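You operate a simulated robot arm through the tools that you are given. There is no shell and no other tool.

You run a simulated two-armed robot. Do the job below in one go: nothing can be reset, and whatever is moved stays where it is left.

Task
Stand the wet jar in the large ring and dry it with the grey pad.
Fine: pad from the drawer onto the orange tray, drawer shut again; used pad into the orange crate. Set down upright: jar.

The check looks at the end state, three seconds after you hand in, the way a careful person would. Anything else that was tipped, shoved, dropped, spilled or broken makes it a failure.

Robot
Two 7-joint arms with fingered hands on one trunk, on a base that moves. Base frame: it is fixed to the floor where the robot stands at the start and does not move with it; the origin is under the middle of the robot, x ahead of it, y to its left, z up. Lengths are in mm, angles in rad, forces in N, time in s.
The left shoulder is at the start at [59, 173, 1229], the right one opposite. With the tool pointing down near the work surface each hand reaches from about 100 to 780 mm from the robot's upright axis, wherever it stands, measured 20 degrees to its own side. Places, roughly: blower box switch [-3700, 3500, 800]; blue pad, grey pad, teal pad [-2250, 3000, 750]; jar [-2500, 3250, 1000]; large teal ring [-2300, 2900, 900]; orange crate on the long bench [-2200, 3100, 900]; orange tray by the jars [-2700, 3100, 900]; pad drawer [-2400, 3000, 700]; purple card [-2750, 3250, 1000]; teal card [-2500, 3000, 1000]. Payload 3.5 kg a hand.
The tool frame of a hand sits at the grasp point between the pads (the TCP): z along the fingers, y along the line on which they close. The tips reach 30 mm beyond it. The gripper opens to 104 mm; its body begins 35 mm behind the TCP. The gripper is a hand of 3 fingers: y runs from the thumb to the fingers, the wrist lies at [-15, -104, -178] in the tool frame.
Orientation is that of the tool frame in the base frame, as a unit quaternion [w, x, y, z]. With the fingers straight down and the wrist toward the robot, the tool's x, y and z point along [0, 1, 0], [1, 0, 0] and [0, 0, -1] of the base frame.

Tools
- The arms move only by the tool arm_command. It takes "left_increments", "right_increments" or both (then of equal length, played together; a hand with none holds still); each is a list of rows, each a list of 6 numbers: the turn, a rotation vector about the base's x, y, z in rad, then the shift along the base's x, y, z in mm. In form: [[wx, wy, wz, x, y, z], ...]. A call has 1 to 20 rows; each row shifts and turns the commanded pose from where the row before left it. Rows are played at 5 a second. More than 50 mm and 0.15 rad between two rows, and nothing of the call is played. Where a pose cannot be reached the arm comes as near as it can. A force on the tool above 70 N (or 10 N above the force at the start of the call, whichever is more), or a blocked arm, ends the call early, and 0.2 s more pass. In this call time passes only in rows, and 0.2 s behind the last. It gives the time, the measured TCP pose, the force on the tool (base axes), the opening and the grip force at its end, in the units of the frame above (readings bear some noise), with the torque about the TCP (base axes, N m) and any sound that the robot's microphone picked up, and new pictures: "pictures" is both (left out), scene, wrist or none (wrist: the cameras of the hands that moved).
- Cameras (640 x 400 px; columns grow to the right, rows downward): "scene" is now at [148, -4.3, 1400.3]; the picture's right is [-0.05, -1.00, 0.00], its down [-0.58, 0.03, -0.81] and it looks along [0.81, -0.04, -0.59] (base axes); focal length 264 px, centre (320, 200). "left" rides on the left gripper at [-64, -94, -117] in its tool frame; the picture's right is [-0.72, -0.33, 0.61], its down [0.64, -0.65, 0.40] and it looks along [0.27, 0.68, 0.68] (tool axes); focal length 238 px, centre (320, 200). "right" rides on the right gripper at [64, -94, -117] in its tool frame; the picture's right is [-0.72, 0.33, -0.61], its down [-0.64, -0.65, 0.40] and it looks along [-0.27, 0.68, 0.68] (tool axes); focal length 238 px, centre (320, 200). There is no depth. A picture from a camera that has moved, and an enlarged one, comes with that camera's place and axes in the base frame and with its lens.
- slide_trunk(by): moves the trunk up (or, below 0, down) by that many mm; the arms and the scene camera ride with it, the base frame stays. It gives what a move gives, with no picture.
- drive_base(legs): drives the robot by 1 to 6 legs, each [ahead, left, turn to the left] in mm, mm and rad, along the robot's own axes; the way and the turn of a leg run together, so that a leg with both is an arc; at most 1500 mm and 3.142 rad a leg. The arms and the cameras ride along, it lands a little off, and it stops where it bumps. It gives what a move gives, and a new picture of the scene camera.
- move_fingers(index, middle, thumb_bend, thumb_turn, hand): sets how far each is bent, from 0 (flat) to 1 (curled in); at 0.3 the hand is open as for a grip, at 0.7 the pads meet at the TCP. One left out holds its place. A second passes; each finger stops where it meets its share of the squeeze, and holds until it gets a number again. It is the only way to open and close the hand. It gives what a move gives, with no picture; readings hold the bend of each and the force on the fingers (four entries, about 0 where the hand has none), thumb and palm. thumb_turn goes from beside the hand (0) to across from the fingers (1), as for a grip.
- head_to(pan, tilt): turns the head with the scene camera to pan (to the left, within 1.501 rad either way) and tilt (down, from -0.506 to 1.204), counted from straight ahead of the robot (the tilt from the chest, where the trunk bows). It gives what a move gives, and a new picture of the scene camera.
- enlarge(camera, box): a new picture of the part [left, top, right, bottom] of that camera's present view, enlarged. No time passes.
- job_done(): hands the job in; it is judged then, once.

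Nothing tells you exact positions but the pictures and the camera data. Unless the task says otherwise, let go and move clear before handing in.

The tools are called after "Request:" as name(argument=value, ...) on one line, values as JSON. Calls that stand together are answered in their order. arm_command: Moves the arms, as the interface text tells. Its arguments: {"type":"object","properties":{"left_increments":{"type":"array","items":{"type":"array","items":{"type":"number"}}},"right_increments":{"type":"array","items":{"type":"array","items":{"type":"number"}}},"pictures":{"type":"string","enum":["both","scene","wrist","none"]}},"required":[]} The other tools are called the same way: slide_trunk (by) moves the trunk up or down; move_fingers (index, middle, thumb_bend, thumb_turn, hand) moves the fingers one by one; drive_base (legs) drives the base; head_to (pan, tilt) turns the head that bears the scene camera; enlarge (camera, box) takes an enlarged picture of a part of a camera's view; job_done () hands the job in.

At the start:

```text
time_s: 0.0
left_ee_pos: [536.7, 183.7, 1164.1]
left_tcp_rot: [0.0, 0.707, 0.708, 0.0]
left_wrist_force: [-0.4, 0.0, -0.7]
left_torque: [-0.01, -0.01, 0.0]
left_width: 103.7
left_grasp_force: 0.2
left_shape: jaw
left_bend: [0.3, 0.3, 0.3, 0.98]
left_finger forces: [0.1, 0.0, 0.1, 0.0, 0.0, 0.1]
right_ee_pos: [537.0, -182.5, 1164.2]
right_tcp_rot: [0.0, 0.707, 0.707, 0.0]
right_wrist_force: [0.8, 0.0, -0.6]
right_torque: [0.01, -0.03, 0.0]
right_width: 103.7
right_grasp_force: 0.0
right_shape: jaw
right_bend: [0.3, 0.3, 0.3, 0.98]
right_finger forces: [0.0, 0.0, 0.0, 0.0, 0.0, 0.0]
trunk travel left (down, up): [-325.0, 429.0]
robot x, y, heading: [-3.4, 3.2, -0.0]
head pan, tilt (commanded): [-0.045, 0.625]
```

scene: 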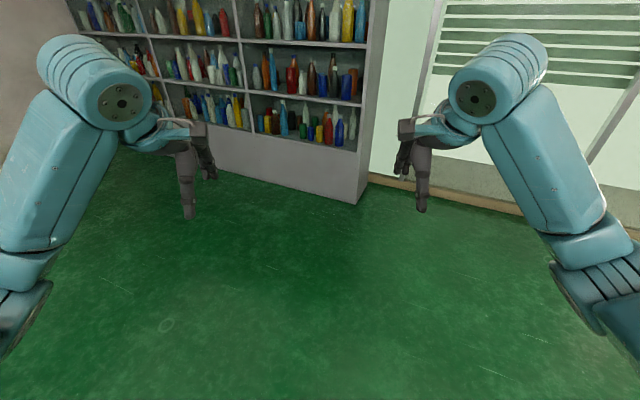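
right: 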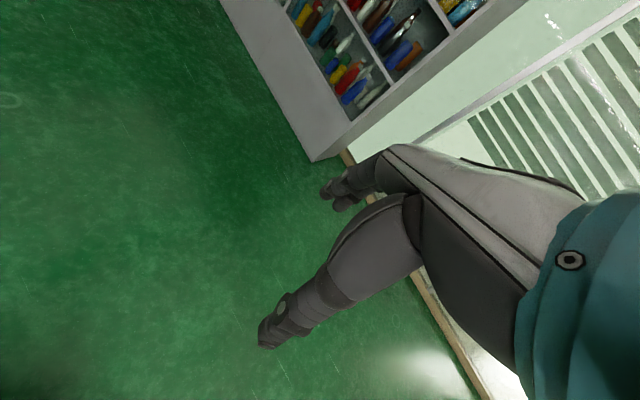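
left: 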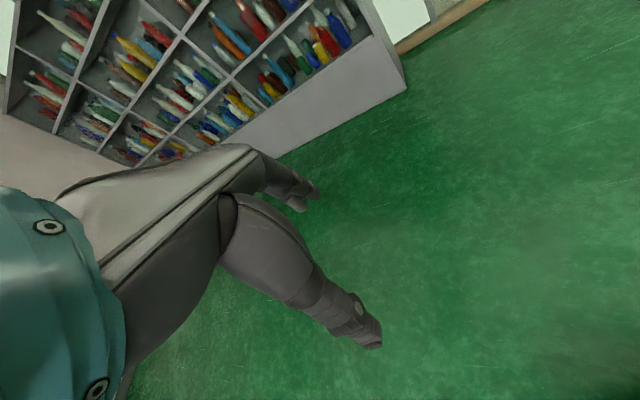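

I see a bottle shelf ahead and green floor; the work area is behind me on the left (around [-2400, 3100]). I'll first look left with the head to survey the room before driving.

Request:
head_to(pan=1.5, tilt=0.3)

```text
time_s: 1.6
left_ee_pos: [536.1, 184.4, 1163.6]
left_tcp_rot: [0.0, 0.707, 0.707, 0.0]
left_wrist_force: [-0.5, -0.2, -1.0]
left_torque: [0.0, -0.01, -0.01]
left_width: 103.7
left_grasp_force: 0.1
left_shape: jaw
left_bend: [0.3, 0.3, 0.3, 0.98]
left_finger forces: [0.0, 0.0, 0.0, 0.0, 0.1, 0.1]
right_ee_pos: [538.4, -182.4, 1163.3]
right_tcp_rot: [0.0, 0.707, 0.708, 0.0]
right_wrist_force: [0.4, 1.3, 1.0]
right_torque: [0.01, 0.02, -0.02]
right_width: 103.5
right_grasp_force: 0.0
right_shape: jaw
right_bend: [0.3, 0.3, 0.3, 0.98]
right_finger forces: [0.0, 0.1, 0.0, 0.0, 0.0, 0.0]
trunk travel left (down, up): [-325.0, 429.0]
robot x, y, heading: [-1.9, -0.3, 0.001]
head pan, tilt (commanded): [1.499, 0.3]
camera scene: at [67.2, 92.8, 1430.0], right [1.0, -0.07, 0.0], down [-0.02, -0.3, -0.96], along [0.07, 0.95, -0.3], focal length 264 px, centre (320, 200)
```

scene: 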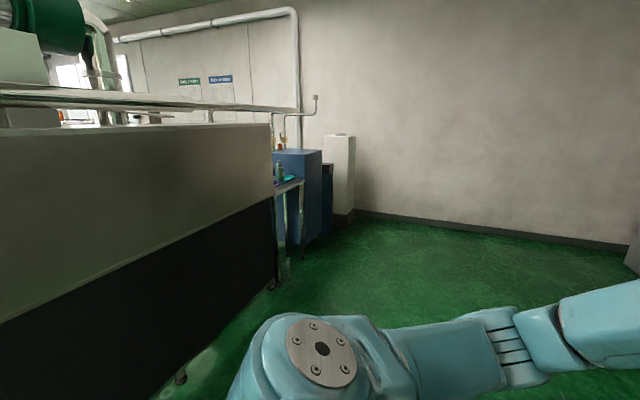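

A large machine stands to my left, with something blue and a bench beyond it. I'll turn left in place to see the way round.

Request:
drive_base(legs=[[0, 0, 1.57]])

Request:
head_to(pan=0.7, tilt=0.3)

Request:
head_to(pan=-0.1, tilt=0.3)

```text
time_s: 5.9
left_ee_pos: [-191.8, 533.1, 1165.3]
left_tcp_rot: [-0.001, -0.007, 1.0, 0.0]
left_wrist_force: [0.3, 0.0, 0.0]
left_torque: [-0.01, 0.01, -0.01]
left_width: 103.4
left_grasp_force: 0.1
left_shape: jaw
left_bend: [0.3, 0.3, 0.3, 0.98]
left_finger forces: [0.1, 0.1, 0.0, 0.1, 0.0, 0.0]
right_ee_pos: [173.9, 539.0, 1163.9]
right_tcp_rot: [0.0, -0.007, 1.0, 0.0]
right_wrist_force: [0.0, 0.3, -0.2]
right_torque: [0.02, 0.0, 0.0]
right_width: 103.5
right_grasp_force: 0.2
right_shape: jaw
right_bend: [0.3, 0.3, 0.3, 0.98]
right_finger forces: [0.0, 0.0, 0.1, 0.0, 0.1, 0.0]
trunk travel left (down, up): [-325.0, 429.0]
robot x, y, heading: [-2.4, -1.0, 1.585]
head pan, tilt (commanded): [1.499, 0.3]
camera scene: at [-94.0, 65.3, 1430.0], right [0.06, 1.0, 0.0], down [0.3, -0.02, -0.96], along [-0.95, 0.06, -0.3], focal length 264 px, centre (320, 200)
```

scene: 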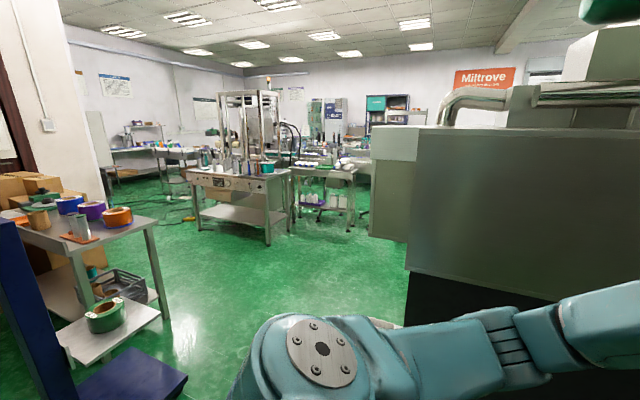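

```text
time_s: 7.0
left_ee_pos: [-191.3, 533.7, 1164.6]
left_tcp_rot: [0.0, -0.007, 1.0, 0.0]
left_wrist_force: [-0.1, -0.2, -0.7]
left_torque: [-0.01, 0.02, 0.0]
left_width: 103.7
left_grasp_force: 0.1
left_shape: jaw
left_bend: [0.3, 0.3, 0.3, 0.98]
left_finger forces: [0.1, 0.0, 0.0, 0.1, 0.0, 0.1]
right_ee_pos: [175.5, 540.7, 1164.3]
right_tcp_rot: [0.0, -0.007, 1.0, -0.001]
right_wrist_force: [-0.4, -0.5, 1.0]
right_torque: [0.04, 0.01, 0.01]
right_width: 103.6
right_grasp_force: 0.1
right_shape: jaw
right_bend: [0.3, 0.3, 0.3, 0.98]
right_finger forces: [0.1, 0.0, 0.0, 0.0, 0.0, 0.0]
trunk travel left (down, up): [-325.0, 429.0]
robot x, y, heading: [1.4, 1.3, 1.589]
head pan, tilt (commanded): [0.7, 0.3]
camera scene: at [-61.8, 130.5, 1430.0], right [0.76, 0.66, 0.0], down [0.19, -0.22, -0.96], along [-0.63, 0.72, -0.3], focal length 264 px, centre (320, 200)
```

scene: 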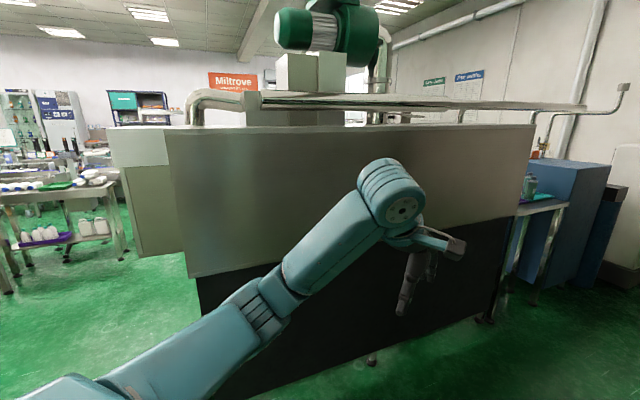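

```text
time_s: 8.1
left_ee_pos: [-192.2, 533.4, 1163.5]
left_tcp_rot: [0.0, -0.007, 1.0, 0.0]
left_wrist_force: [0.7, -0.6, 0.0]
left_torque: [0.0, 0.02, 0.02]
left_width: 103.8
left_grasp_force: 0.0
left_shape: jaw
left_bend: [0.3, 0.3, 0.3, 0.98]
left_finger forces: [0.1, 0.0, 0.0, 0.1, 0.1, 0.0]
right_ee_pos: [175.8, 539.2, 1163.7]
right_tcp_rot: [0.0, -0.007, 1.0, 0.001]
right_wrist_force: [-0.7, 0.0, 0.6]
right_torque: [-0.01, 0.0, -0.02]
right_width: 103.6
right_grasp_force: 0.1
right_shape: jaw
right_bend: [0.3, 0.3, 0.3, 0.98]
right_finger forces: [0.0, 0.0, 0.0, 0.1, 0.0, 0.1]
trunk travel left (down, up): [-325.0, 429.0]
robot x, y, heading: [1.1, -0.2, 1.587]
head pan, tilt (commanded): [-0.099, 0.3]
camera scene: at [7.3, 153.0, 1430.0], right [1.0, -0.08, 0.0], down [-0.03, -0.29, -0.96], along [0.08, 0.95, -0.3], focal length 264 px, centre (320, 200)
```

scene: 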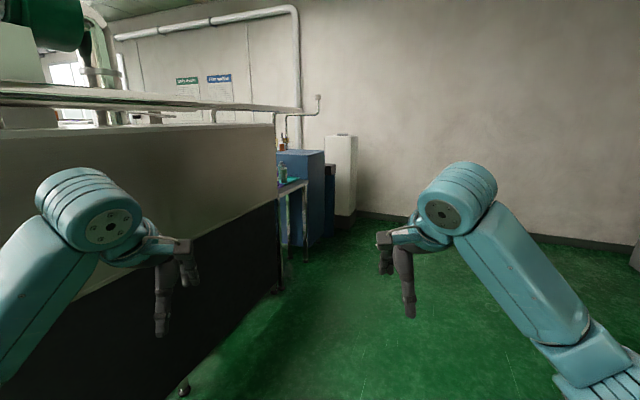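

The machine blocks the direct way; I need to go around its left end (−x side). I'll turn to face −x and look at the gap carefully.

Request:
drive_base(legs=[[0, 0, 1.55]])

Request:
head_to(pan=0.0, tilt=0.5)

Request:
head_to(pan=0.6, tilt=0.6)

Request:
head_to(pan=-0.6, tilt=0.5)

```text
time_s: 12.2
left_ee_pos: [-543.3, -164.9, 1164.9]
left_tcp_rot: [0.0, -0.694, 0.72, 0.0]
left_wrist_force: [-0.8, 0.6, -0.4]
left_torque: [-0.01, -0.02, -0.02]
left_width: 103.6
left_grasp_force: 0.0
left_shape: jaw
left_bend: [0.3, 0.3, 0.3, 0.98]
left_finger forces: [0.0, 0.0, 0.0, 0.1, 0.0, 0.1]
right_ee_pos: [-530.2, 201.1, 1163.3]
right_tcp_rot: [0.0, -0.695, 0.719, 0.001]
right_wrist_force: [-0.3, 0.3, -0.6]
right_torque: [0.0, 0.0, 0.01]
right_width: 103.5
right_grasp_force: 0.0
right_shape: jaw
right_bend: [0.3, 0.3, 0.3, 0.98]
right_finger forces: [0.1, 0.1, 0.0, 0.1, 0.0, 0.1]
trunk travel left (down, up): [-325.0, 429.0]
robot x, y, heading: [-1.3, -1.4, 3.107]
head pan, tilt (commanded): [-0.099, 0.3]
camera scene: at [-152.5, 14.3, 1430.0], right [0.13, 0.99, 0.0], down [0.29, -0.04, -0.96], along [-0.95, 0.13, -0.3], focal length 264 px, centre (320, 200)
```

scene: 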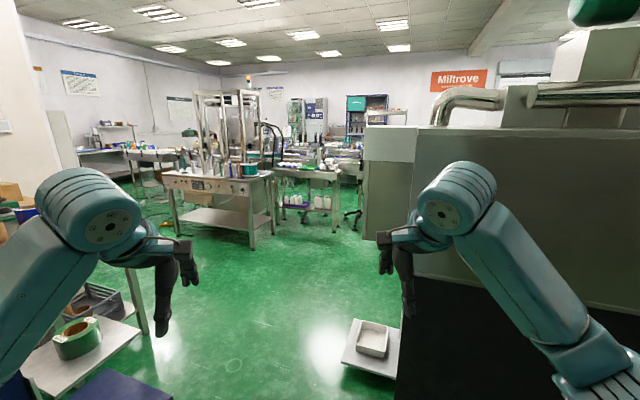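

```text
time_s: 13.0
left_ee_pos: [-542.8, -165.5, 1164.6]
left_tcp_rot: [0.0, -0.694, 0.72, -0.001]
left_wrist_force: [0.4, -0.2, 0.6]
left_torque: [0.0, 0.01, -0.01]
left_width: 103.8
left_grasp_force: 0.0
left_shape: jaw
left_bend: [0.3, 0.3, 0.3, 0.98]
left_finger forces: [0.0, 0.0, 0.0, 0.0, 0.0, 0.1]
right_ee_pos: [-530.1, 201.4, 1163.9]
right_tcp_rot: [0.0, -0.695, 0.719, 0.0]
right_wrist_force: [0.2, 0.1, -0.3]
right_torque: [0.02, -0.01, 0.0]
right_width: 103.9
right_grasp_force: 0.1
right_shape: jaw
right_bend: [0.3, 0.3, 0.3, 0.98]
right_finger forces: [0.1, 0.1, 0.1, 0.1, 0.0, 0.0]
trunk travel left (down, up): [-325.0, 429.0]
robot x, y, heading: [-0.9, 3.0, 3.101]
head pan, tilt (commanded): [0.0, 0.499]
camera scene: at [-150.9, 5.2, 1411.7], right [0.04, 1.0, 0.0], down [0.48, -0.02, -0.88], along [-0.88, 0.03, -0.48], focal length 264 px, centre (320, 200)
```

scene: 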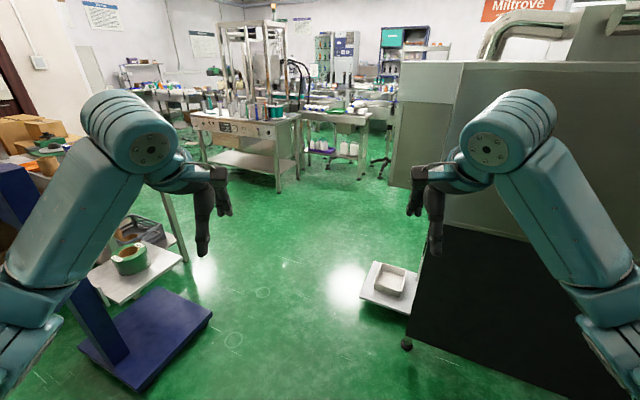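

```text
time_s: 14.0
left_ee_pos: [-544.2, -165.5, 1164.3]
left_tcp_rot: [0.0, -0.695, 0.719, 0.0]
left_wrist_force: [0.0, -0.9, -1.1]
left_torque: [0.04, 0.01, 0.04]
left_width: 103.7
left_grasp_force: 0.1
left_shape: jaw
left_bend: [0.3, 0.3, 0.3, 0.98]
left_finger forces: [0.0, 0.0, 0.1, 0.0, 0.1, 0.0]
right_ee_pos: [-529.9, 201.7, 1164.3]
right_tcp_rot: [0.001, -0.694, 0.72, 0.0]
right_wrist_force: [0.0, -0.2, 0.0]
right_torque: [0.02, -0.02, 0.01]
right_width: 103.5
right_grasp_force: 0.0
right_shape: jaw
right_bend: [0.3, 0.3, 0.3, 0.98]
right_finger forces: [0.1, 0.2, 0.0, 0.1, 0.1, 0.0]
trunk travel left (down, up): [-325.0, 429.0]
robot x, y, heading: [0.5, 1.0, 3.106]
head pan, tilt (commanded): [0.6, 0.6]
camera scene: at [-134.7, -45.4, 1402.5], right [-0.53, 0.85, 0.0], down [0.48, 0.3, -0.83], along [-0.7, -0.44, -0.56], focal length 264 px, centre (320, 200)
```

scene: 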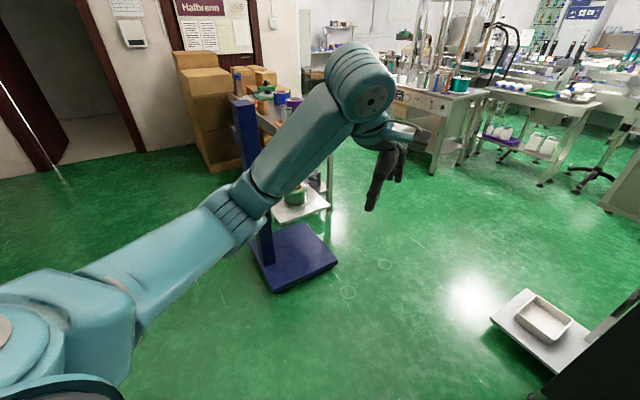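

```text
time_s: 15.4
left_ee_pos: [-542.5, -165.6, 1164.0]
left_tcp_rot: [0.0, -0.695, 0.719, 0.0]
left_wrist_force: [-0.5, -0.5, 0.1]
left_torque: [0.02, 0.0, 0.0]
left_width: 103.8
left_grasp_force: 0.0
left_shape: jaw
left_bend: [0.3, 0.3, 0.3, 0.98]
left_finger forces: [0.0, 0.1, 0.0, 0.0, 0.0, 0.1]
right_ee_pos: [-530.5, 201.9, 1163.9]
right_tcp_rot: [0.0, -0.694, 0.72, 0.0]
right_wrist_force: [-0.2, -0.2, -0.1]
right_torque: [-0.02, 0.01, -0.04]
right_width: 103.4
right_grasp_force: 0.0
right_shape: jaw
right_bend: [0.3, 0.3, 0.3, 0.98]
right_finger forces: [0.1, 0.0, 0.0, 0.0, 0.1, 0.1]
trunk travel left (down, up): [-325.0, 429.0]
robot x, y, heading: [2.8, -0.2, 3.106]
head pan, tilt (commanded): [-0.6, 0.499]
camera scene: at [-133.3, 55.8, 1411.6], right [0.59, 0.8, 0.0], down [0.39, -0.28, -0.88], along [-0.71, 0.52, -0.48], focal length 264 px, centre (320, 200)
```

scene: 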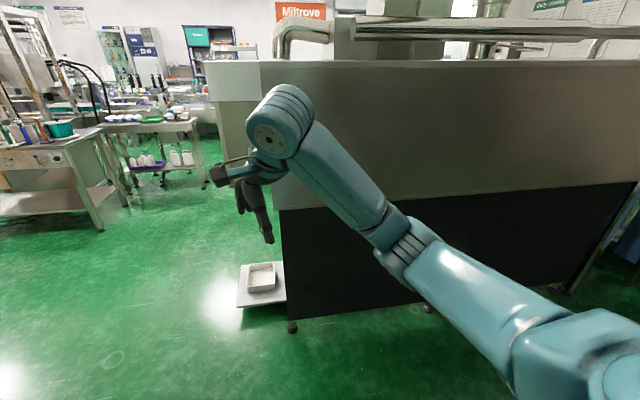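

The gap between the blue stand (left) and the low platform by the machine (right) is about 900 mm wide, centred near y≈−170 at x≈−1250. I'll drive through its middle and then stop to look right.

Request:
drive_base(legs=[[500, 190, 0], [700, 25, 0], [700, 0, 0]])

Request:
head_to(pan=-1.2, tilt=0.4)

Request:
head_to(pan=-0.4, tilt=0.4)

```text
time_s: 25.3
left_ee_pos: [-2440.8, -305.1, 1164.1]
left_tcp_rot: [0.0, -0.695, 0.719, 0.0]
left_wrist_force: [-0.3, 0.5, 0.6]
left_torque: [-0.02, 0.01, -0.01]
left_width: 103.6
left_grasp_force: 0.1
left_shape: jaw
left_bend: [0.3, 0.3, 0.3, 0.98]
left_finger forces: [0.0, 0.0, 0.0, 0.0, 0.1, 0.0]
right_ee_pos: [-2428.9, 61.5, 1164.2]
right_tcp_rot: [0.0, -0.694, 0.72, 0.001]
right_wrist_force: [-0.8, -0.1, -0.4]
right_torque: [0.03, -0.02, 0.03]
right_width: 103.8
right_grasp_force: 0.1
right_shape: jaw
right_bend: [0.3, 0.3, 0.3, 0.98]
right_finger forces: [0.1, 0.0, 0.1, 0.0, 0.0, 0.1]
trunk travel left (down, up): [-325.0, 429.0]
robot x, y, heading: [-1897.1, -140.6, 3.109]
head pan, tilt (commanded): [-0.6, 0.499]
camera scene: at [-2031.8, -84.6, 1411.6], right [0.59, 0.8, 0.0], down [0.39, -0.28, -0.88], along [-0.71, 0.52, -0.48], focal length 264 px, centre (320, 200)
```

scene: 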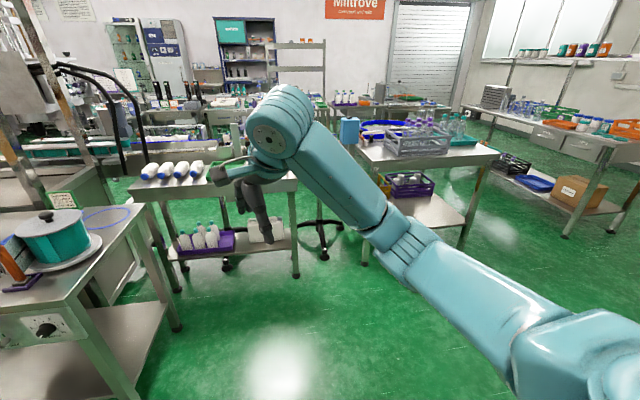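

```text
time_s: 26.3
left_ee_pos: [-2442.4, -305.0, 1163.6]
left_tcp_rot: [-0.001, -0.694, 0.719, 0.0]
left_wrist_force: [-0.2, 0.5, -0.1]
left_torque: [0.01, 0.03, 0.03]
left_width: 103.7
left_grasp_force: 0.2
left_shape: jaw
left_bend: [0.3, 0.3, 0.3, 0.98]
left_finger forces: [0.0, 0.0, 0.0, 0.1, 0.0, 0.0]
right_ee_pos: [-2427.5, 61.9, 1164.0]
right_tcp_rot: [0.0, -0.694, 0.72, 0.0]
right_wrist_force: [-0.6, -0.4, 1.1]
right_torque: [0.0, 0.0, -0.01]
right_width: 103.7
right_grasp_force: 0.0
right_shape: jaw
right_bend: [0.3, 0.3, 0.3, 0.98]
right_finger forces: [0.0, 0.1, 0.0, 0.0, 0.0, 0.0]
trunk travel left (down, up): [-325.0, 429.0]
robot x, y, heading: [-1900.6, -141.0, 3.106]
head pan, tilt (commanded): [-1.201, 0.4]
camera scene: at [-1988.7, -51.2, 1420.7], right [0.94, 0.33, 0.0], down [0.13, -0.37, -0.92], along [-0.3, 0.87, -0.39], focal length 264 px, centre (320, 200)
```

scene: 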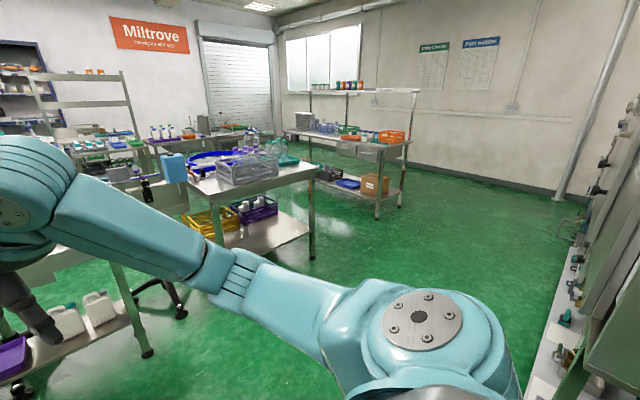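

```text
time_s: 27.5
left_ee_pos: [-2440.9, -305.8, 1164.2]
left_tcp_rot: [0.0, -0.695, 0.719, 0.0]
left_wrist_force: [0.5, 0.1, -0.5]
left_torque: [-0.01, 0.0, 0.01]
left_width: 103.8
left_grasp_force: 0.0
left_shape: jaw
left_bend: [0.3, 0.3, 0.3, 0.98]
left_finger forces: [0.1, 0.0, 0.0, 0.0, 0.0, 0.0]
right_ee_pos: [-2427.7, 61.1, 1163.8]
right_tcp_rot: [-0.001, -0.695, 0.719, 0.0]
right_wrist_force: [0.1, 1.0, -0.1]
right_torque: [-0.02, 0.01, 0.01]
right_width: 103.7
right_grasp_force: 0.0
right_shape: jaw
right_bend: [0.3, 0.3, 0.3, 0.98]
right_finger forces: [0.0, 0.1, 0.1, 0.1, 0.0, 0.0]
trunk travel left (down, up): [-325.0, 429.0]
robot x, y, heading: [-1899.5, -140.8, 3.101]
head pan, tilt (commanded): [-0.4, 0.4]
camera scene: at [-2042.1, -99.5, 1420.7], right [0.42, 0.91, 0.0], down [0.35, -0.16, -0.92], along [-0.83, 0.39, -0.39], focal length 264 px, centre (320, 200)
```

scene: 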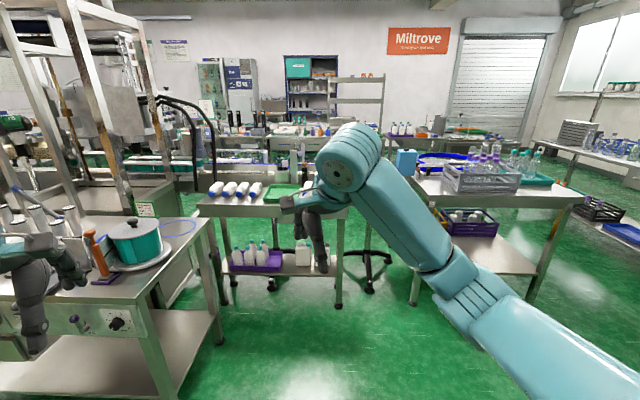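

The long bench with the orange crate and overhead shelf is visible at around [-2300, 2900], reached between the bottle bench and the machine. I'll zoom in on it and check the route.

Request:
head_to(pan=-1.3, tilt=0.4)

Request:
enlarge(camera="scene", box=[220, 70, 460, 220])

```text
time_s: 28.7
left_ee_pos: [-2440.5, -305.3, 1163.9]
left_tcp_rot: [0.0, -0.694, 0.72, -0.001]
left_wrist_force: [1.0, 0.4, -0.2]
left_torque: [0.02, -0.01, 0.0]
left_width: 103.9
left_grasp_force: 0.0
left_shape: jaw
left_bend: [0.3, 0.3, 0.3, 0.98]
left_finger forces: [0.0, 0.0, 0.0, 0.1, 0.0, 0.0]
right_ee_pos: [-2429.1, 60.4, 1163.7]
right_tcp_rot: [0.0, -0.695, 0.719, -0.001]
right_wrist_force: [0.5, -0.7, 0.1]
right_torque: [-0.02, 0.0, 0.04]
right_width: 103.5
right_grasp_force: 0.1
right_shape: jaw
right_bend: [0.3, 0.3, 0.3, 0.98]
right_finger forces: [0.1, 0.0, 0.0, 0.1, 0.1, 0.0]
trunk travel left (down, up): [-325.0, 429.0]
robot x, y, heading: [-1902.1, -144.6, 3.102]
head pan, tilt (commanded): [-1.3, 0.4]
camera scene: at [-1979.8, -48.6, 1420.7], right [0.97, 0.23, 0.0], down [0.09, -0.38, -0.92], along [-0.21, 0.9, -0.39], focal length 264 px, centre (320, 200)
```

scene: 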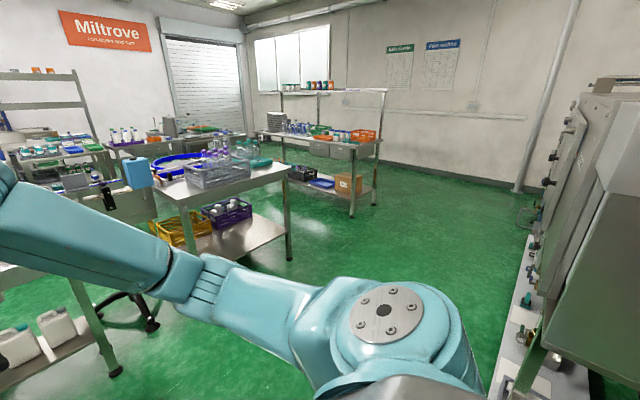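

```text
2.67 times, centred on (340, 145) of scene
camera zoom: at [-1979.8, -48.6, 1420.7], right [0.97, 0.23, 0.0], down [0.09, -0.38, -0.92], along [-0.21, 0.9, -0.39], focal length 703 px, centre (267, 347)
```

zoom: 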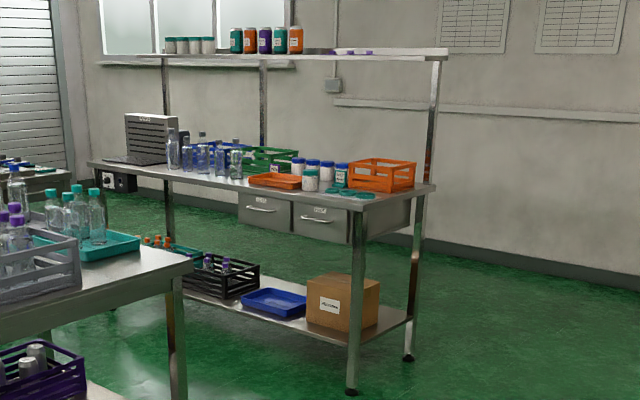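

The long bench (crate, teal rings, jars, tray, two drawers) has its front-right corner near [-2260, 2834] and runs toward (−0.875, 0.484), so I should face heading ≈1.07. I'll turn in place, strafe left to the middle of the corridor and drive up.

Request:
drive_base(legs=[[0, 0, -2.04], [0, 820, 0]])

Request:
head_to(pan=0.0, tilt=0.4)

```text
time_s: 37.9
left_ee_pos: [-2460.3, 821.2, 1163.6]
left_tcp_rot: [0.0, 0.266, 0.964, 0.0]
left_wrist_force: [0.0, -0.1, -1.1]
left_torque: [0.0, -0.02, 0.02]
left_width: 103.7
left_grasp_force: 0.2
left_shape: jaw
left_bend: [0.3, 0.3, 0.3, 0.98]
left_finger forces: [0.1, 0.1, 0.1, 0.0, 0.0, 0.1]
right_ee_pos: [-2146.5, 632.5, 1163.4]
right_tcp_rot: [0.0, 0.266, 0.964, 0.0]
right_wrist_force: [-0.2, -0.6, 0.4]
right_torque: [0.03, 0.01, 0.01]
right_width: 103.5
right_grasp_force: 0.0
right_shape: jaw
right_bend: [0.3, 0.3, 0.3, 0.98]
right_finger forces: [0.0, 0.0, 0.0, 0.0, 0.0, 0.0]
trunk travel left (down, up): [-325.0, 429.0]
robot x, y, heading: [-2574.0, 270.1, 1.031]
head pan, tilt (commanded): [-1.3, 0.4]
camera scene: at [-2456.6, 293.4, 1420.8], right [-0.26, -0.96, 0.0], down [-0.38, 0.1, -0.92], along [0.89, -0.24, -0.39], focal length 264 px, centre (320, 200)
```

scene: 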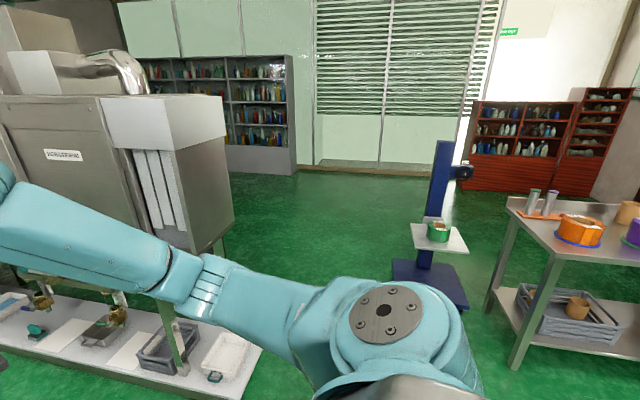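

```text
time_s: 39.4
left_ee_pos: [-2459.5, 821.9, 1164.6]
left_tcp_rot: [0.0, 0.265, 0.964, 0.0]
left_wrist_force: [0.0, -0.4, -0.9]
left_torque: [0.0, -0.01, 0.01]
left_width: 103.7
left_grasp_force: 0.0
left_shape: jaw
left_bend: [0.3, 0.3, 0.3, 0.98]
left_finger forces: [0.0, 0.0, 0.1, 0.0, 0.0, 0.0]
right_ee_pos: [-2144.3, 633.1, 1164.8]
right_tcp_rot: [0.0, 0.266, 0.964, 0.0]
right_wrist_force: [0.7, -0.8, 0.2]
right_torque: [0.01, 0.02, 0.01]
right_width: 103.6
right_grasp_force: 0.2
right_shape: jaw
right_bend: [0.3, 0.3, 0.3, 0.98]
right_finger forces: [0.0, 0.1, 0.0, 0.0, 0.0, 0.0]
trunk travel left (down, up): [-325.0, 429.0]
robot x, y, heading: [-2576.2, 261.7, 1.034]
head pan, tilt (commanded): [0.0, 0.4]
camera scene: at [-2498.0, 397.2, 1420.7], right [0.86, -0.51, 0.0], down [-0.2, -0.33, -0.92], along [0.47, 0.79, -0.39], focal length 264 px, centre (320, 200)
```

scene: 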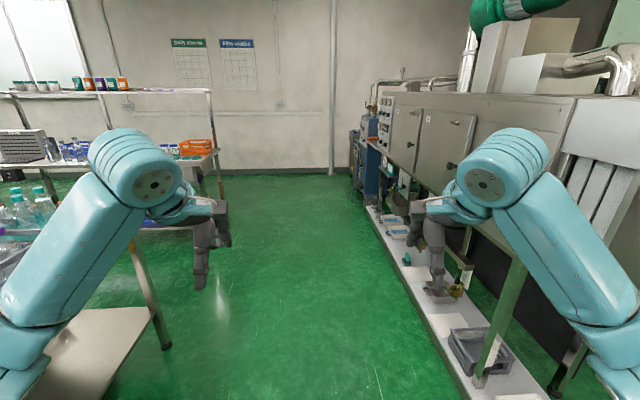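

The corridor ahead is clear by ~750 mm on both sides. I'll drive forward to level with the aisle in front of the long bench.

Request:
drive_base(legs=[[1000, 0, 0.03], [800, 0, 0]])

Request:
head_to(pan=0.9, tilt=0.5)

Request:
enlarge(camera="scene", box=[160, 20, 480, 220])

```text
time_s: 48.4
left_ee_pos: [-1611.6, 2391.7, 1162.6]
left_tcp_rot: [0.0, 0.242, 0.97, 0.001]
left_wrist_force: [-0.5, 0.1, 0.2]
left_torque: [-0.01, -0.01, -0.01]
left_width: 103.9
left_grasp_force: 0.1
left_shape: jaw
left_bend: [0.3, 0.3, 0.3, 0.98]
left_finger forces: [0.0, 0.1, 0.0, 0.0, 0.1, 0.1]
right_ee_pos: [-1287.0, 2219.4, 1164.1]
right_tcp_rot: [0.0, 0.242, 0.97, 0.0]
right_wrist_force: [0.0, -0.2, -0.6]
right_torque: [0.03, -0.02, -0.02]
right_width: 103.6
right_grasp_force: 0.1
right_shape: jaw
right_bend: [0.3, 0.3, 0.3, 0.98]
right_finger forces: [0.0, 0.1, 0.0, 0.0, 0.1, 0.1]
trunk travel left (down, up): [-325.0, 429.0]
robot x, y, heading: [-1698.7, 1833.6, 1.082]
head pan, tilt (commanded): [0.0, 0.4]
camera scene: at [-1629.1, 1966.0, 1420.7], right [0.88, -0.47, 0.0], down [-0.18, -0.34, -0.92], along [0.43, 0.81, -0.39], focal length 264 px, centre (320, 200)
```

scene: 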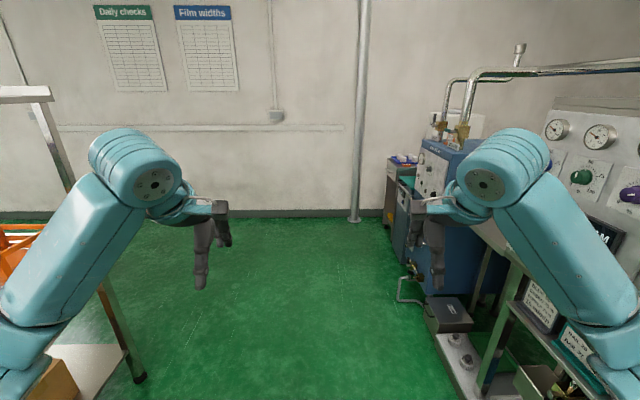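

```text
time_s: 49.6
left_ee_pos: [-1612.2, 2391.0, 1163.5]
left_tcp_rot: [0.0, 0.242, 0.97, 0.0]
left_wrist_force: [0.1, -0.3, 0.5]
left_torque: [0.01, -0.02, -0.01]
left_width: 103.9
left_grasp_force: 0.0
left_shape: jaw
left_bend: [0.3, 0.3, 0.3, 0.98]
left_finger forces: [0.0, 0.0, 0.0, 0.1, 0.0, 0.1]
right_ee_pos: [-1287.5, 2219.3, 1163.9]
right_tcp_rot: [0.0, 0.242, 0.97, 0.0]
right_wrist_force: [1.2, 0.6, 0.3]
right_torque: [-0.04, 0.0, 0.04]
right_width: 103.7
right_grasp_force: 0.0
right_shape: jaw
right_bend: [0.3, 0.3, 0.3, 0.98]
right_finger forces: [0.0, 0.0, 0.1, 0.0, 0.0, 0.0]
trunk travel left (down, up): [-325.0, 429.0]
robot x, y, heading: [-1700.9, 1830.1, 1.078]
head pan, tilt (commanded): [0.901, 0.499]
camera scene: at [-1709.1, 1967.3, 1411.6], right [0.92, 0.4, 0.0], down [0.19, -0.44, -0.88], along [-0.35, 0.81, -0.48], focal length 264 px, centre (320, 200)
```

scene: 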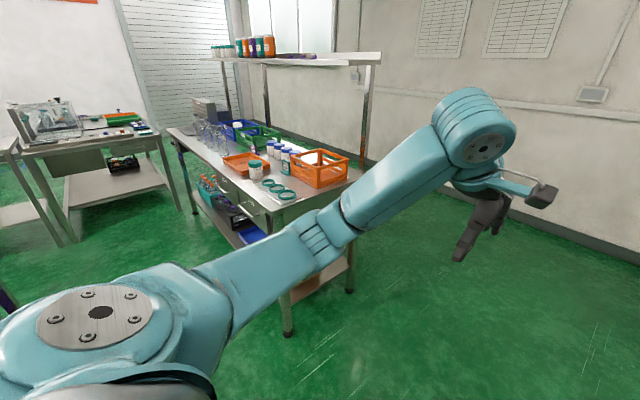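

```text
2.00 times, centred on (320, 120) of scene
camera zoom: at [-1709.1, 1967.3, 1411.6], right [0.92, 0.4, 0.0], down [0.19, -0.44, -0.88], along [-0.35, 0.81, -0.48], focal length 527 px, centre (320, 360)
```

zoom: 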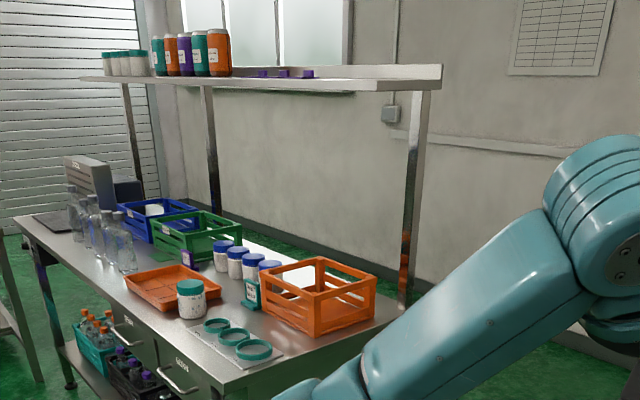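

I can see the bench well: orange crate at the back right, three teal rings on a sheet in front, a teal-lidded jar, the orange tray, blue-lidded jars behind and the drawers. I'll strafe left along the aisle to stand in front of them.

Request:
drive_base(legs=[[0, 700, -0.01], [0, 600, 0]])

Request:
head_to(pan=0.0, tilt=0.7)

Request:
enlarge(camera="scene", box=[160, 50, 480, 250])

```text
time_s: 56.4
left_ee_pos: [-2744.9, 3005.6, 1164.0]
left_tcp_rot: [0.0, 0.245, 0.97, 0.0]
left_wrist_force: [0.3, -0.6, -0.1]
left_torque: [-0.01, 0.01, -0.02]
left_width: 103.6
left_grasp_force: 0.1
left_shape: jaw
left_bend: [0.3, 0.3, 0.3, 0.98]
left_finger forces: [0.0, 0.0, 0.0, 0.1, 0.0, 0.0]
right_ee_pos: [-2421.5, 2832.5, 1164.4]
right_tcp_rot: [0.0, 0.245, 0.97, -0.001]
right_wrist_force: [-0.4, 0.1, -0.9]
right_torque: [0.0, -0.02, 0.02]
right_width: 103.8
right_grasp_force: 0.1
right_shape: jaw
right_bend: [0.3, 0.3, 0.3, 0.98]
right_finger forces: [0.1, 0.0, 0.0, 0.1, 0.0, 0.0]
trunk travel left (down, up): [-325.0, 429.0]
robot x, y, heading: [-2835.0, 2445.8, 1.077]
head pan, tilt (commanded): [0.901, 0.499]
camera scene: at [-2844.5, 2582.4, 1411.6], right [0.92, 0.39, 0.0], down [0.19, -0.44, -0.88], along [-0.35, 0.81, -0.48], focal length 264 px, centre (320, 200)
```

scene: 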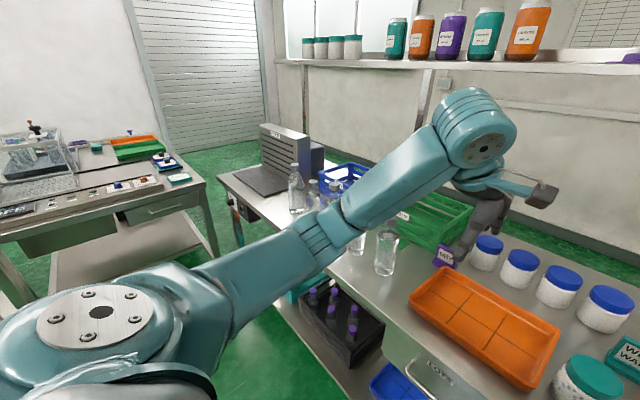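

```text
time_s: 57.6
left_ee_pos: [-2745.2, 3005.2, 1163.4]
left_tcp_rot: [0.001, 0.244, 0.97, 0.0]
left_wrist_force: [0.0, 0.0, 0.5]
left_torque: [0.0, 0.0, 0.02]
left_width: 103.7
left_grasp_force: 0.0
left_shape: jaw
left_bend: [0.3, 0.3, 0.3, 0.98]
left_finger forces: [0.0, 0.0, 0.1, 0.0, 0.0, 0.0]
right_ee_pos: [-2421.1, 2831.8, 1164.1]
right_tcp_rot: [-0.001, 0.246, 0.969, 0.0]
right_wrist_force: [0.7, -0.6, 0.8]
right_torque: [-0.01, -0.01, 0.01]
right_width: 103.6
right_grasp_force: 0.1
right_shape: jaw
right_bend: [0.3, 0.3, 0.3, 0.98]
right_finger forces: [0.0, 0.1, 0.1, 0.0, 0.0, 0.0]
trunk travel left (down, up): [-325.0, 429.0]
robot x, y, heading: [-2836.2, 2446.1, 1.071]
head pan, tilt (commanded): [0.0, 0.7]
camera scene: at [-2767.9, 2573.3, 1393.9], right [0.88, -0.47, 0.0], down [-0.31, -0.57, -0.77], along [0.36, 0.67, -0.64], focal length 264 px, centre (320, 200)
```

scene: 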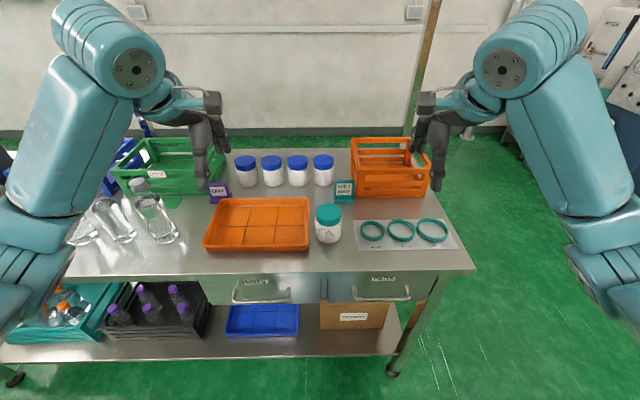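

```text
2.00 times, centred on (320, 150) of scene
camera zoom: at [-2767.9, 2573.3, 1393.9], right [0.88, -0.47, 0.0], down [-0.31, -0.57, -0.77], along [0.36, 0.67, -0.64], focal length 527 px, centre (320, 300)
```

zoom: 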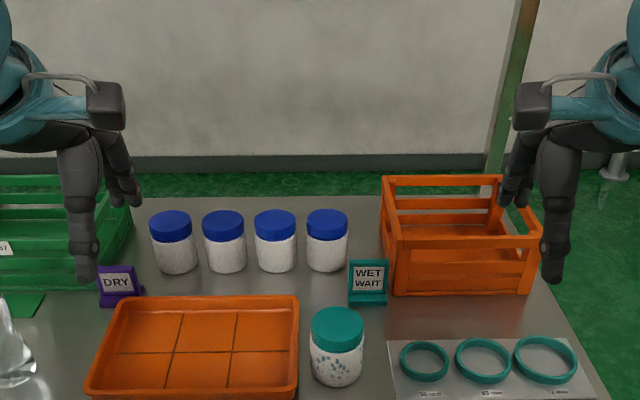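

The wet jar is the teal-lidded one with drops in front of the "WET WAIT" card; three rings on a labelled sheet, the rightmost is largest. I'll zoom on the ring sheet, drawer labels and jar.

Request:
enlarge(camera="scene", box=[340, 200, 480, 290])

Request:
enlarge(camera="scene", box=[220, 260, 440, 400])

Request:
enlarge(camera="scene", box=[290, 140, 370, 250])

```text
4.44 times, centred on (410, 245) of scene
camera zoom: at [-2767.9, 2573.3, 1393.9], right [0.88, -0.47, 0.0], down [-0.31, -0.57, -0.77], along [0.36, 0.67, -0.64], focal length 1171 px, centre (-80, 0)
```

zoom: 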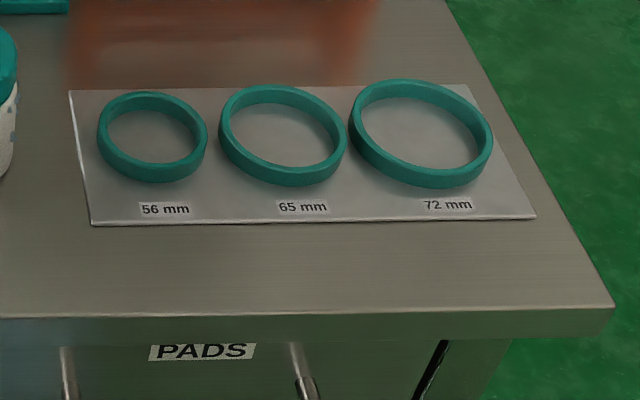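

```text
2.86 times, centred on (330, 330) of scene
camera zoom: at [-2767.9, 2573.3, 1393.9], right [0.88, -0.47, 0.0], down [-0.31, -0.57, -0.77], along [0.36, 0.67, -0.64], focal length 753 px, centre (291, -171)
```

zoom: 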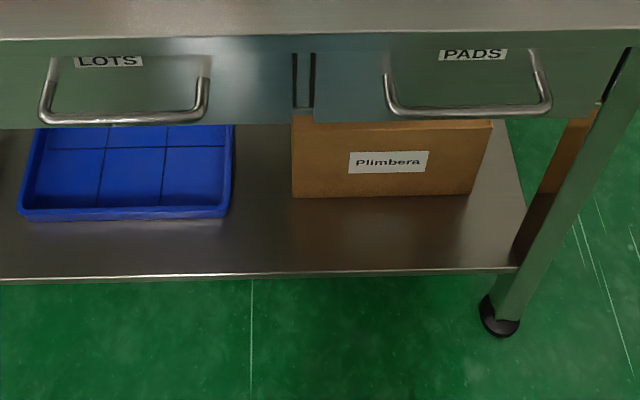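

```text
3.64 times, centred on (330, 195) of scene
camera zoom: at [-2767.9, 2573.3, 1393.9], right [0.88, -0.47, 0.0], down [-0.31, -0.57, -0.77], along [0.36, 0.67, -0.64], focal length 958 px, centre (284, 218)
```

zoom: 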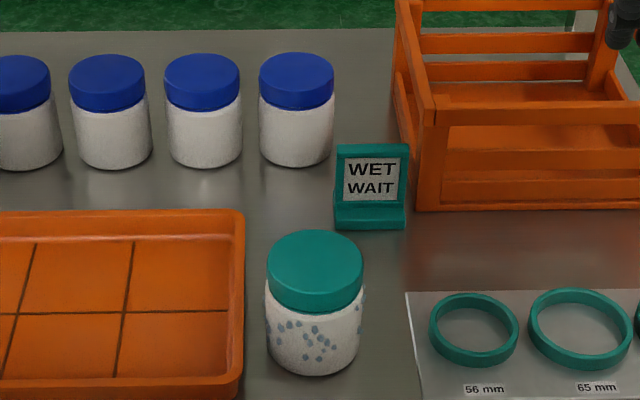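

The right drawer is labelled PADS, and the rings are 56, 65 and 72 mm, so the 72 mm ring at far right is the large one. I'll take wrist-camera pictures to triangulate positions.

Request:
arm_command(left_increments=[[0, 0, 0, 0, 0, 0]], right_increments=[[0, 0, 0, 0, 0, 0]], pictures="both")

```text
time_s: 58.0
left_ee_pos: [-2744.7, 3006.7, 1163.0]
left_tcp_rot: [0.0, 0.245, 0.97, -0.001]
left_wrist_force: [-0.8, 0.7, -0.3]
left_torque: [0.02, -0.02, 0.01]
left_width: 103.7
left_grasp_force: 0.0
left_shape: jaw
left_bend: [0.3, 0.3, 0.3, 0.98]
left_finger forces: [0.1, 0.0, 0.0, 0.0, 0.0, 0.0]
right_ee_pos: [-2421.2, 2831.2, 1164.0]
right_tcp_rot: [0.0, 0.245, 0.969, 0.0]
right_wrist_force: [-0.5, 1.1, -0.9]
right_torque: [-0.01, 0.0, -0.01]
right_width: 103.7
right_grasp_force: 0.0
right_shape: jaw
right_bend: [0.3, 0.3, 0.3, 0.98]
right_finger forces: [0.0, 0.1, 0.0, 0.0, 0.0, 0.1]
trunk travel left (down, up): [-325.0, 429.0]
robot x, y, heading: [-2838.5, 2446.7, 1.077]
head pan, tilt (commanded): [0.0, 0.7]
camera scene: at [-2767.9, 2573.3, 1393.9], right [0.88, -0.47, 0.0], down [-0.31, -0.57, -0.76], along [0.36, 0.67, -0.64], focal length 264 px, centre (320, 200)
camera right: at [-2522.8, 2778.4, 1280.8], right [0.79, -0.05, 0.61], down [0.25, -0.88, -0.4], along [0.56, 0.47, -0.68], focal length 238 px, centre (320, 200)
camera left: at [-2733.0, 2892.4, 1281.4], right [0.48, -0.63, -0.61], down [-0.87, -0.27, -0.4], along [0.09, 0.73, -0.68], focal length 238 px, centre (320, 200)
```

scene: 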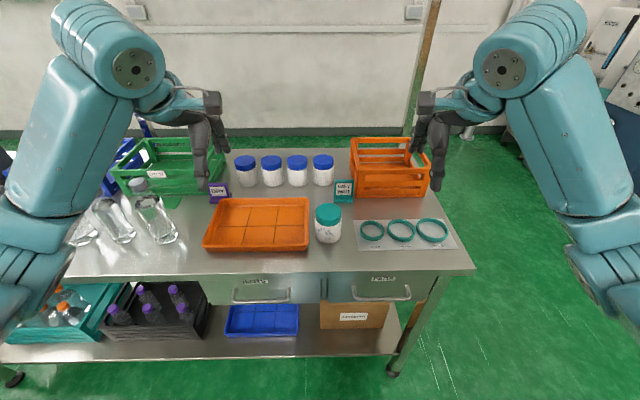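
right: 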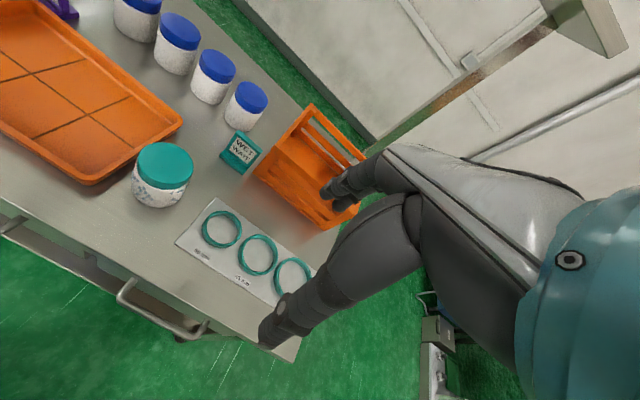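
left: 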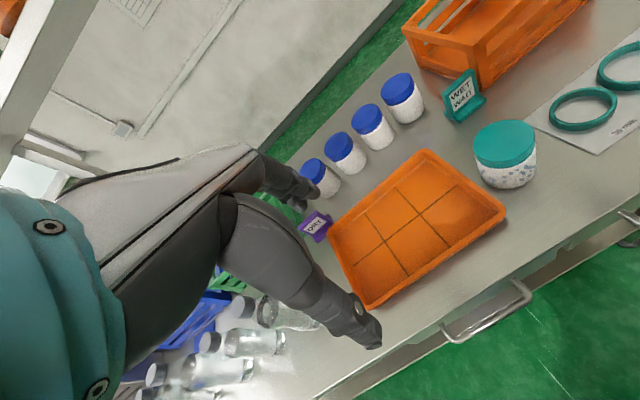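

The jar, rings and table come out consistently (table ≈ z 870, jar lid ≈ z 948). I need a closer look at the drawer handle from the wrist camera.

Request:
enlarge(camera="right", box=[60, 220, 300, 370])

Request:
enlarge(camera="left", box=[420, 200, 640, 340])

Request:
enlarge(camera="scene", box=[320, 240, 480, 340])

```text
2.67 times, centred on (180, 295) of right
camera zoom: at [-2522.8, 2778.4, 1280.8], right [0.79, -0.05, 0.61], down [0.25, -0.88, -0.4], along [0.56, 0.47, -0.68], focal length 636 px, centre (693, -53)
```

zoom: 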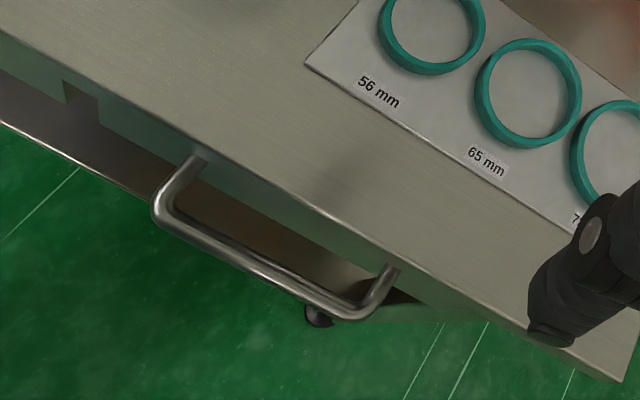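

```text
2.86 times, centred on (530, 270) of left
camera zoom: at [-2733.0, 2892.4, 1281.4], right [0.48, -0.63, -0.61], down [-0.87, -0.27, -0.4], along [0.09, 0.73, -0.68], focal length 681 px, centre (-280, 0)
```

zoom: 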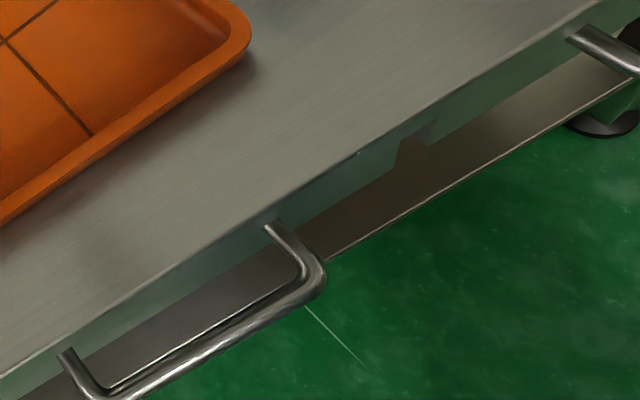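

```text
4.00 times, centred on (400, 290) of scene
camera zoom: at [-2767.9, 2573.3, 1393.9], right [0.88, -0.47, 0.0], down [-0.31, -0.57, -0.76], along [0.36, 0.67, -0.64], focal length 1054 px, centre (0, -160)
```

zoom: 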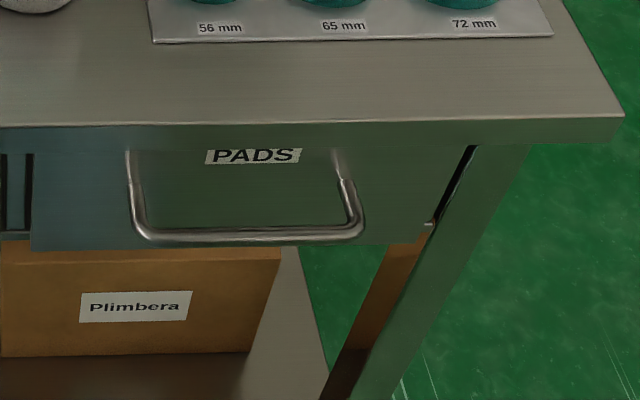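

Estimates in a robot-aligned frame (a ahead, b left of the robot): jar (628, −22), large ring (634, −303), tray centre (658, 160), crate (888, −225), PADS handle bar ≈ (492, −158, z 776). I'll half close the right hand and pitch it forward to approach the drawer handle.

Request:
move_fingers(hand="right", index=0.48, middle=0.48, thumb_bend=0.48)

Request:
arm_command(right_increments=[[0.1248, -0.0673, 0, -12.1, -16.2, -20], [0.1248, -0.0673, 0, -12.1, -16.2, -20], [0.1248, -0.0673, 0, -12.1, -16.2, -20], [0.1248, -0.0673, 0, -12.1, -16.2, -20], [0.1248, -0.0673, 0, -12.1, -16.2, -20], [0.1248, -0.0673, 0, -12.1, -16.2, -20], [0.1248, -0.0673, 0, -12.1, -16.2, -20], [0.1248, -0.0673, 0, -12.1, -16.2, -20], [0, 0, 0, 0, 0, 0]])

```text
time_s: 59.0
left_ee_pos: [-2743.9, 3006.1, 1164.5]
left_tcp_rot: [0.0, 0.243, 0.97, 0.0]
left_wrist_force: [0.7, 0.1, -0.3]
left_torque: [0.0, -0.03, 0.03]
left_width: 103.8
left_grasp_force: 0.0
left_shape: jaw
left_bend: [0.3, 0.3, 0.3, 0.98]
left_finger forces: [0.0, 0.1, 0.1, 0.0, 0.0, 0.0]
right_ee_pos: [-2421.1, 2832.4, 1164.1]
right_tcp_rot: [0.0, 0.245, 0.97, 0.0]
right_wrist_force: [-0.5, 0.1, 0.0]
right_torque: [-0.01, 0.0, -0.01]
right_width: 57.9
right_grasp_force: 0.0
right_shape: fingers
right_bend: [0.48, 0.48, 0.48, 0.98]
right_finger forces: [0.2, 0.0, 0.0, 0.0, 0.1, 0.0]
trunk travel left (down, up): [-325.0, 429.0]
robot x, y, heading: [-2834.7, 2443.7, 1.077]
head pan, tilt (commanded): [0.0, 0.7]
```

```text
time_s: 61.0
left_ee_pos: [-2743.7, 3006.0, 1163.4]
left_tcp_rot: [0.0, 0.244, 0.97, 0.0]
left_wrist_force: [-0.8, -0.8, 0.1]
left_torque: [-0.01, 0.02, 0.0]
left_width: 103.7
left_grasp_force: 0.0
left_shape: jaw
left_bend: [0.3, 0.3, 0.3, 0.98]
left_finger forces: [0.1, 0.1, 0.0, 0.1, 0.0, 0.0]
right_ee_pos: [-2514.1, 2721.0, 996.3]
right_tcp_rot: [0.132, 0.207, 0.818, 0.52]
right_wrist_force: [0.2, 0.9, 0.2]
right_torque: [0.02, 0.0, 0.0]
right_width: 57.4
right_grasp_force: 0.1
right_shape: fingers
right_bend: [0.48, 0.48, 0.48, 0.98]
right_finger forces: [0.0, 0.0, 0.1, 0.0, 0.0, 0.0]
right hand out of reach, approached as far as the arm can: row 4, 5
trunk travel left (down, up): [-325.0, 429.0]
robot x, y, heading: [-2834.4, 2445.3, 1.077]
head pan, tilt (commanded): [0.0, 0.7]
camera scene: at [-2767.7, 2573.4, 1393.9], right [0.88, -0.47, 0.0], down [-0.31, -0.57, -0.76], along [0.36, 0.67, -0.64], focal length 264 px, centre (320, 200)
camera right: at [-2639.2, 2621.6, 960.5], right [0.43, -0.71, 0.56], down [0.61, -0.22, -0.76], along [0.67, 0.67, 0.33], focal length 238 px, centre (320, 200)
```

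scene: 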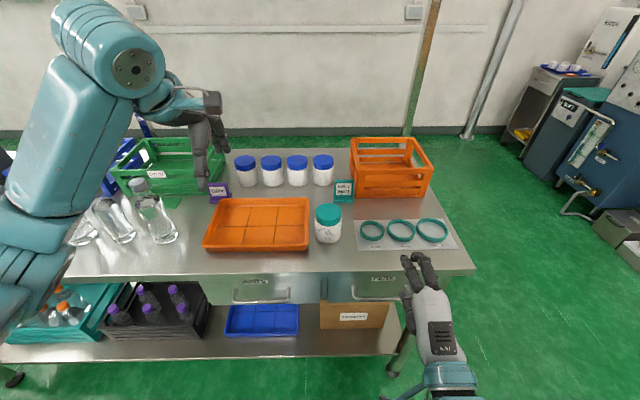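
right: 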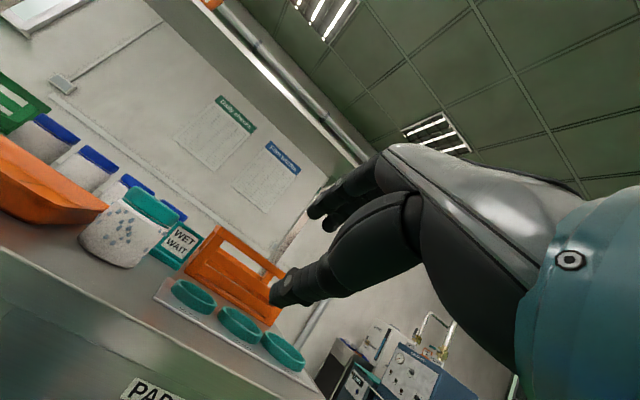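

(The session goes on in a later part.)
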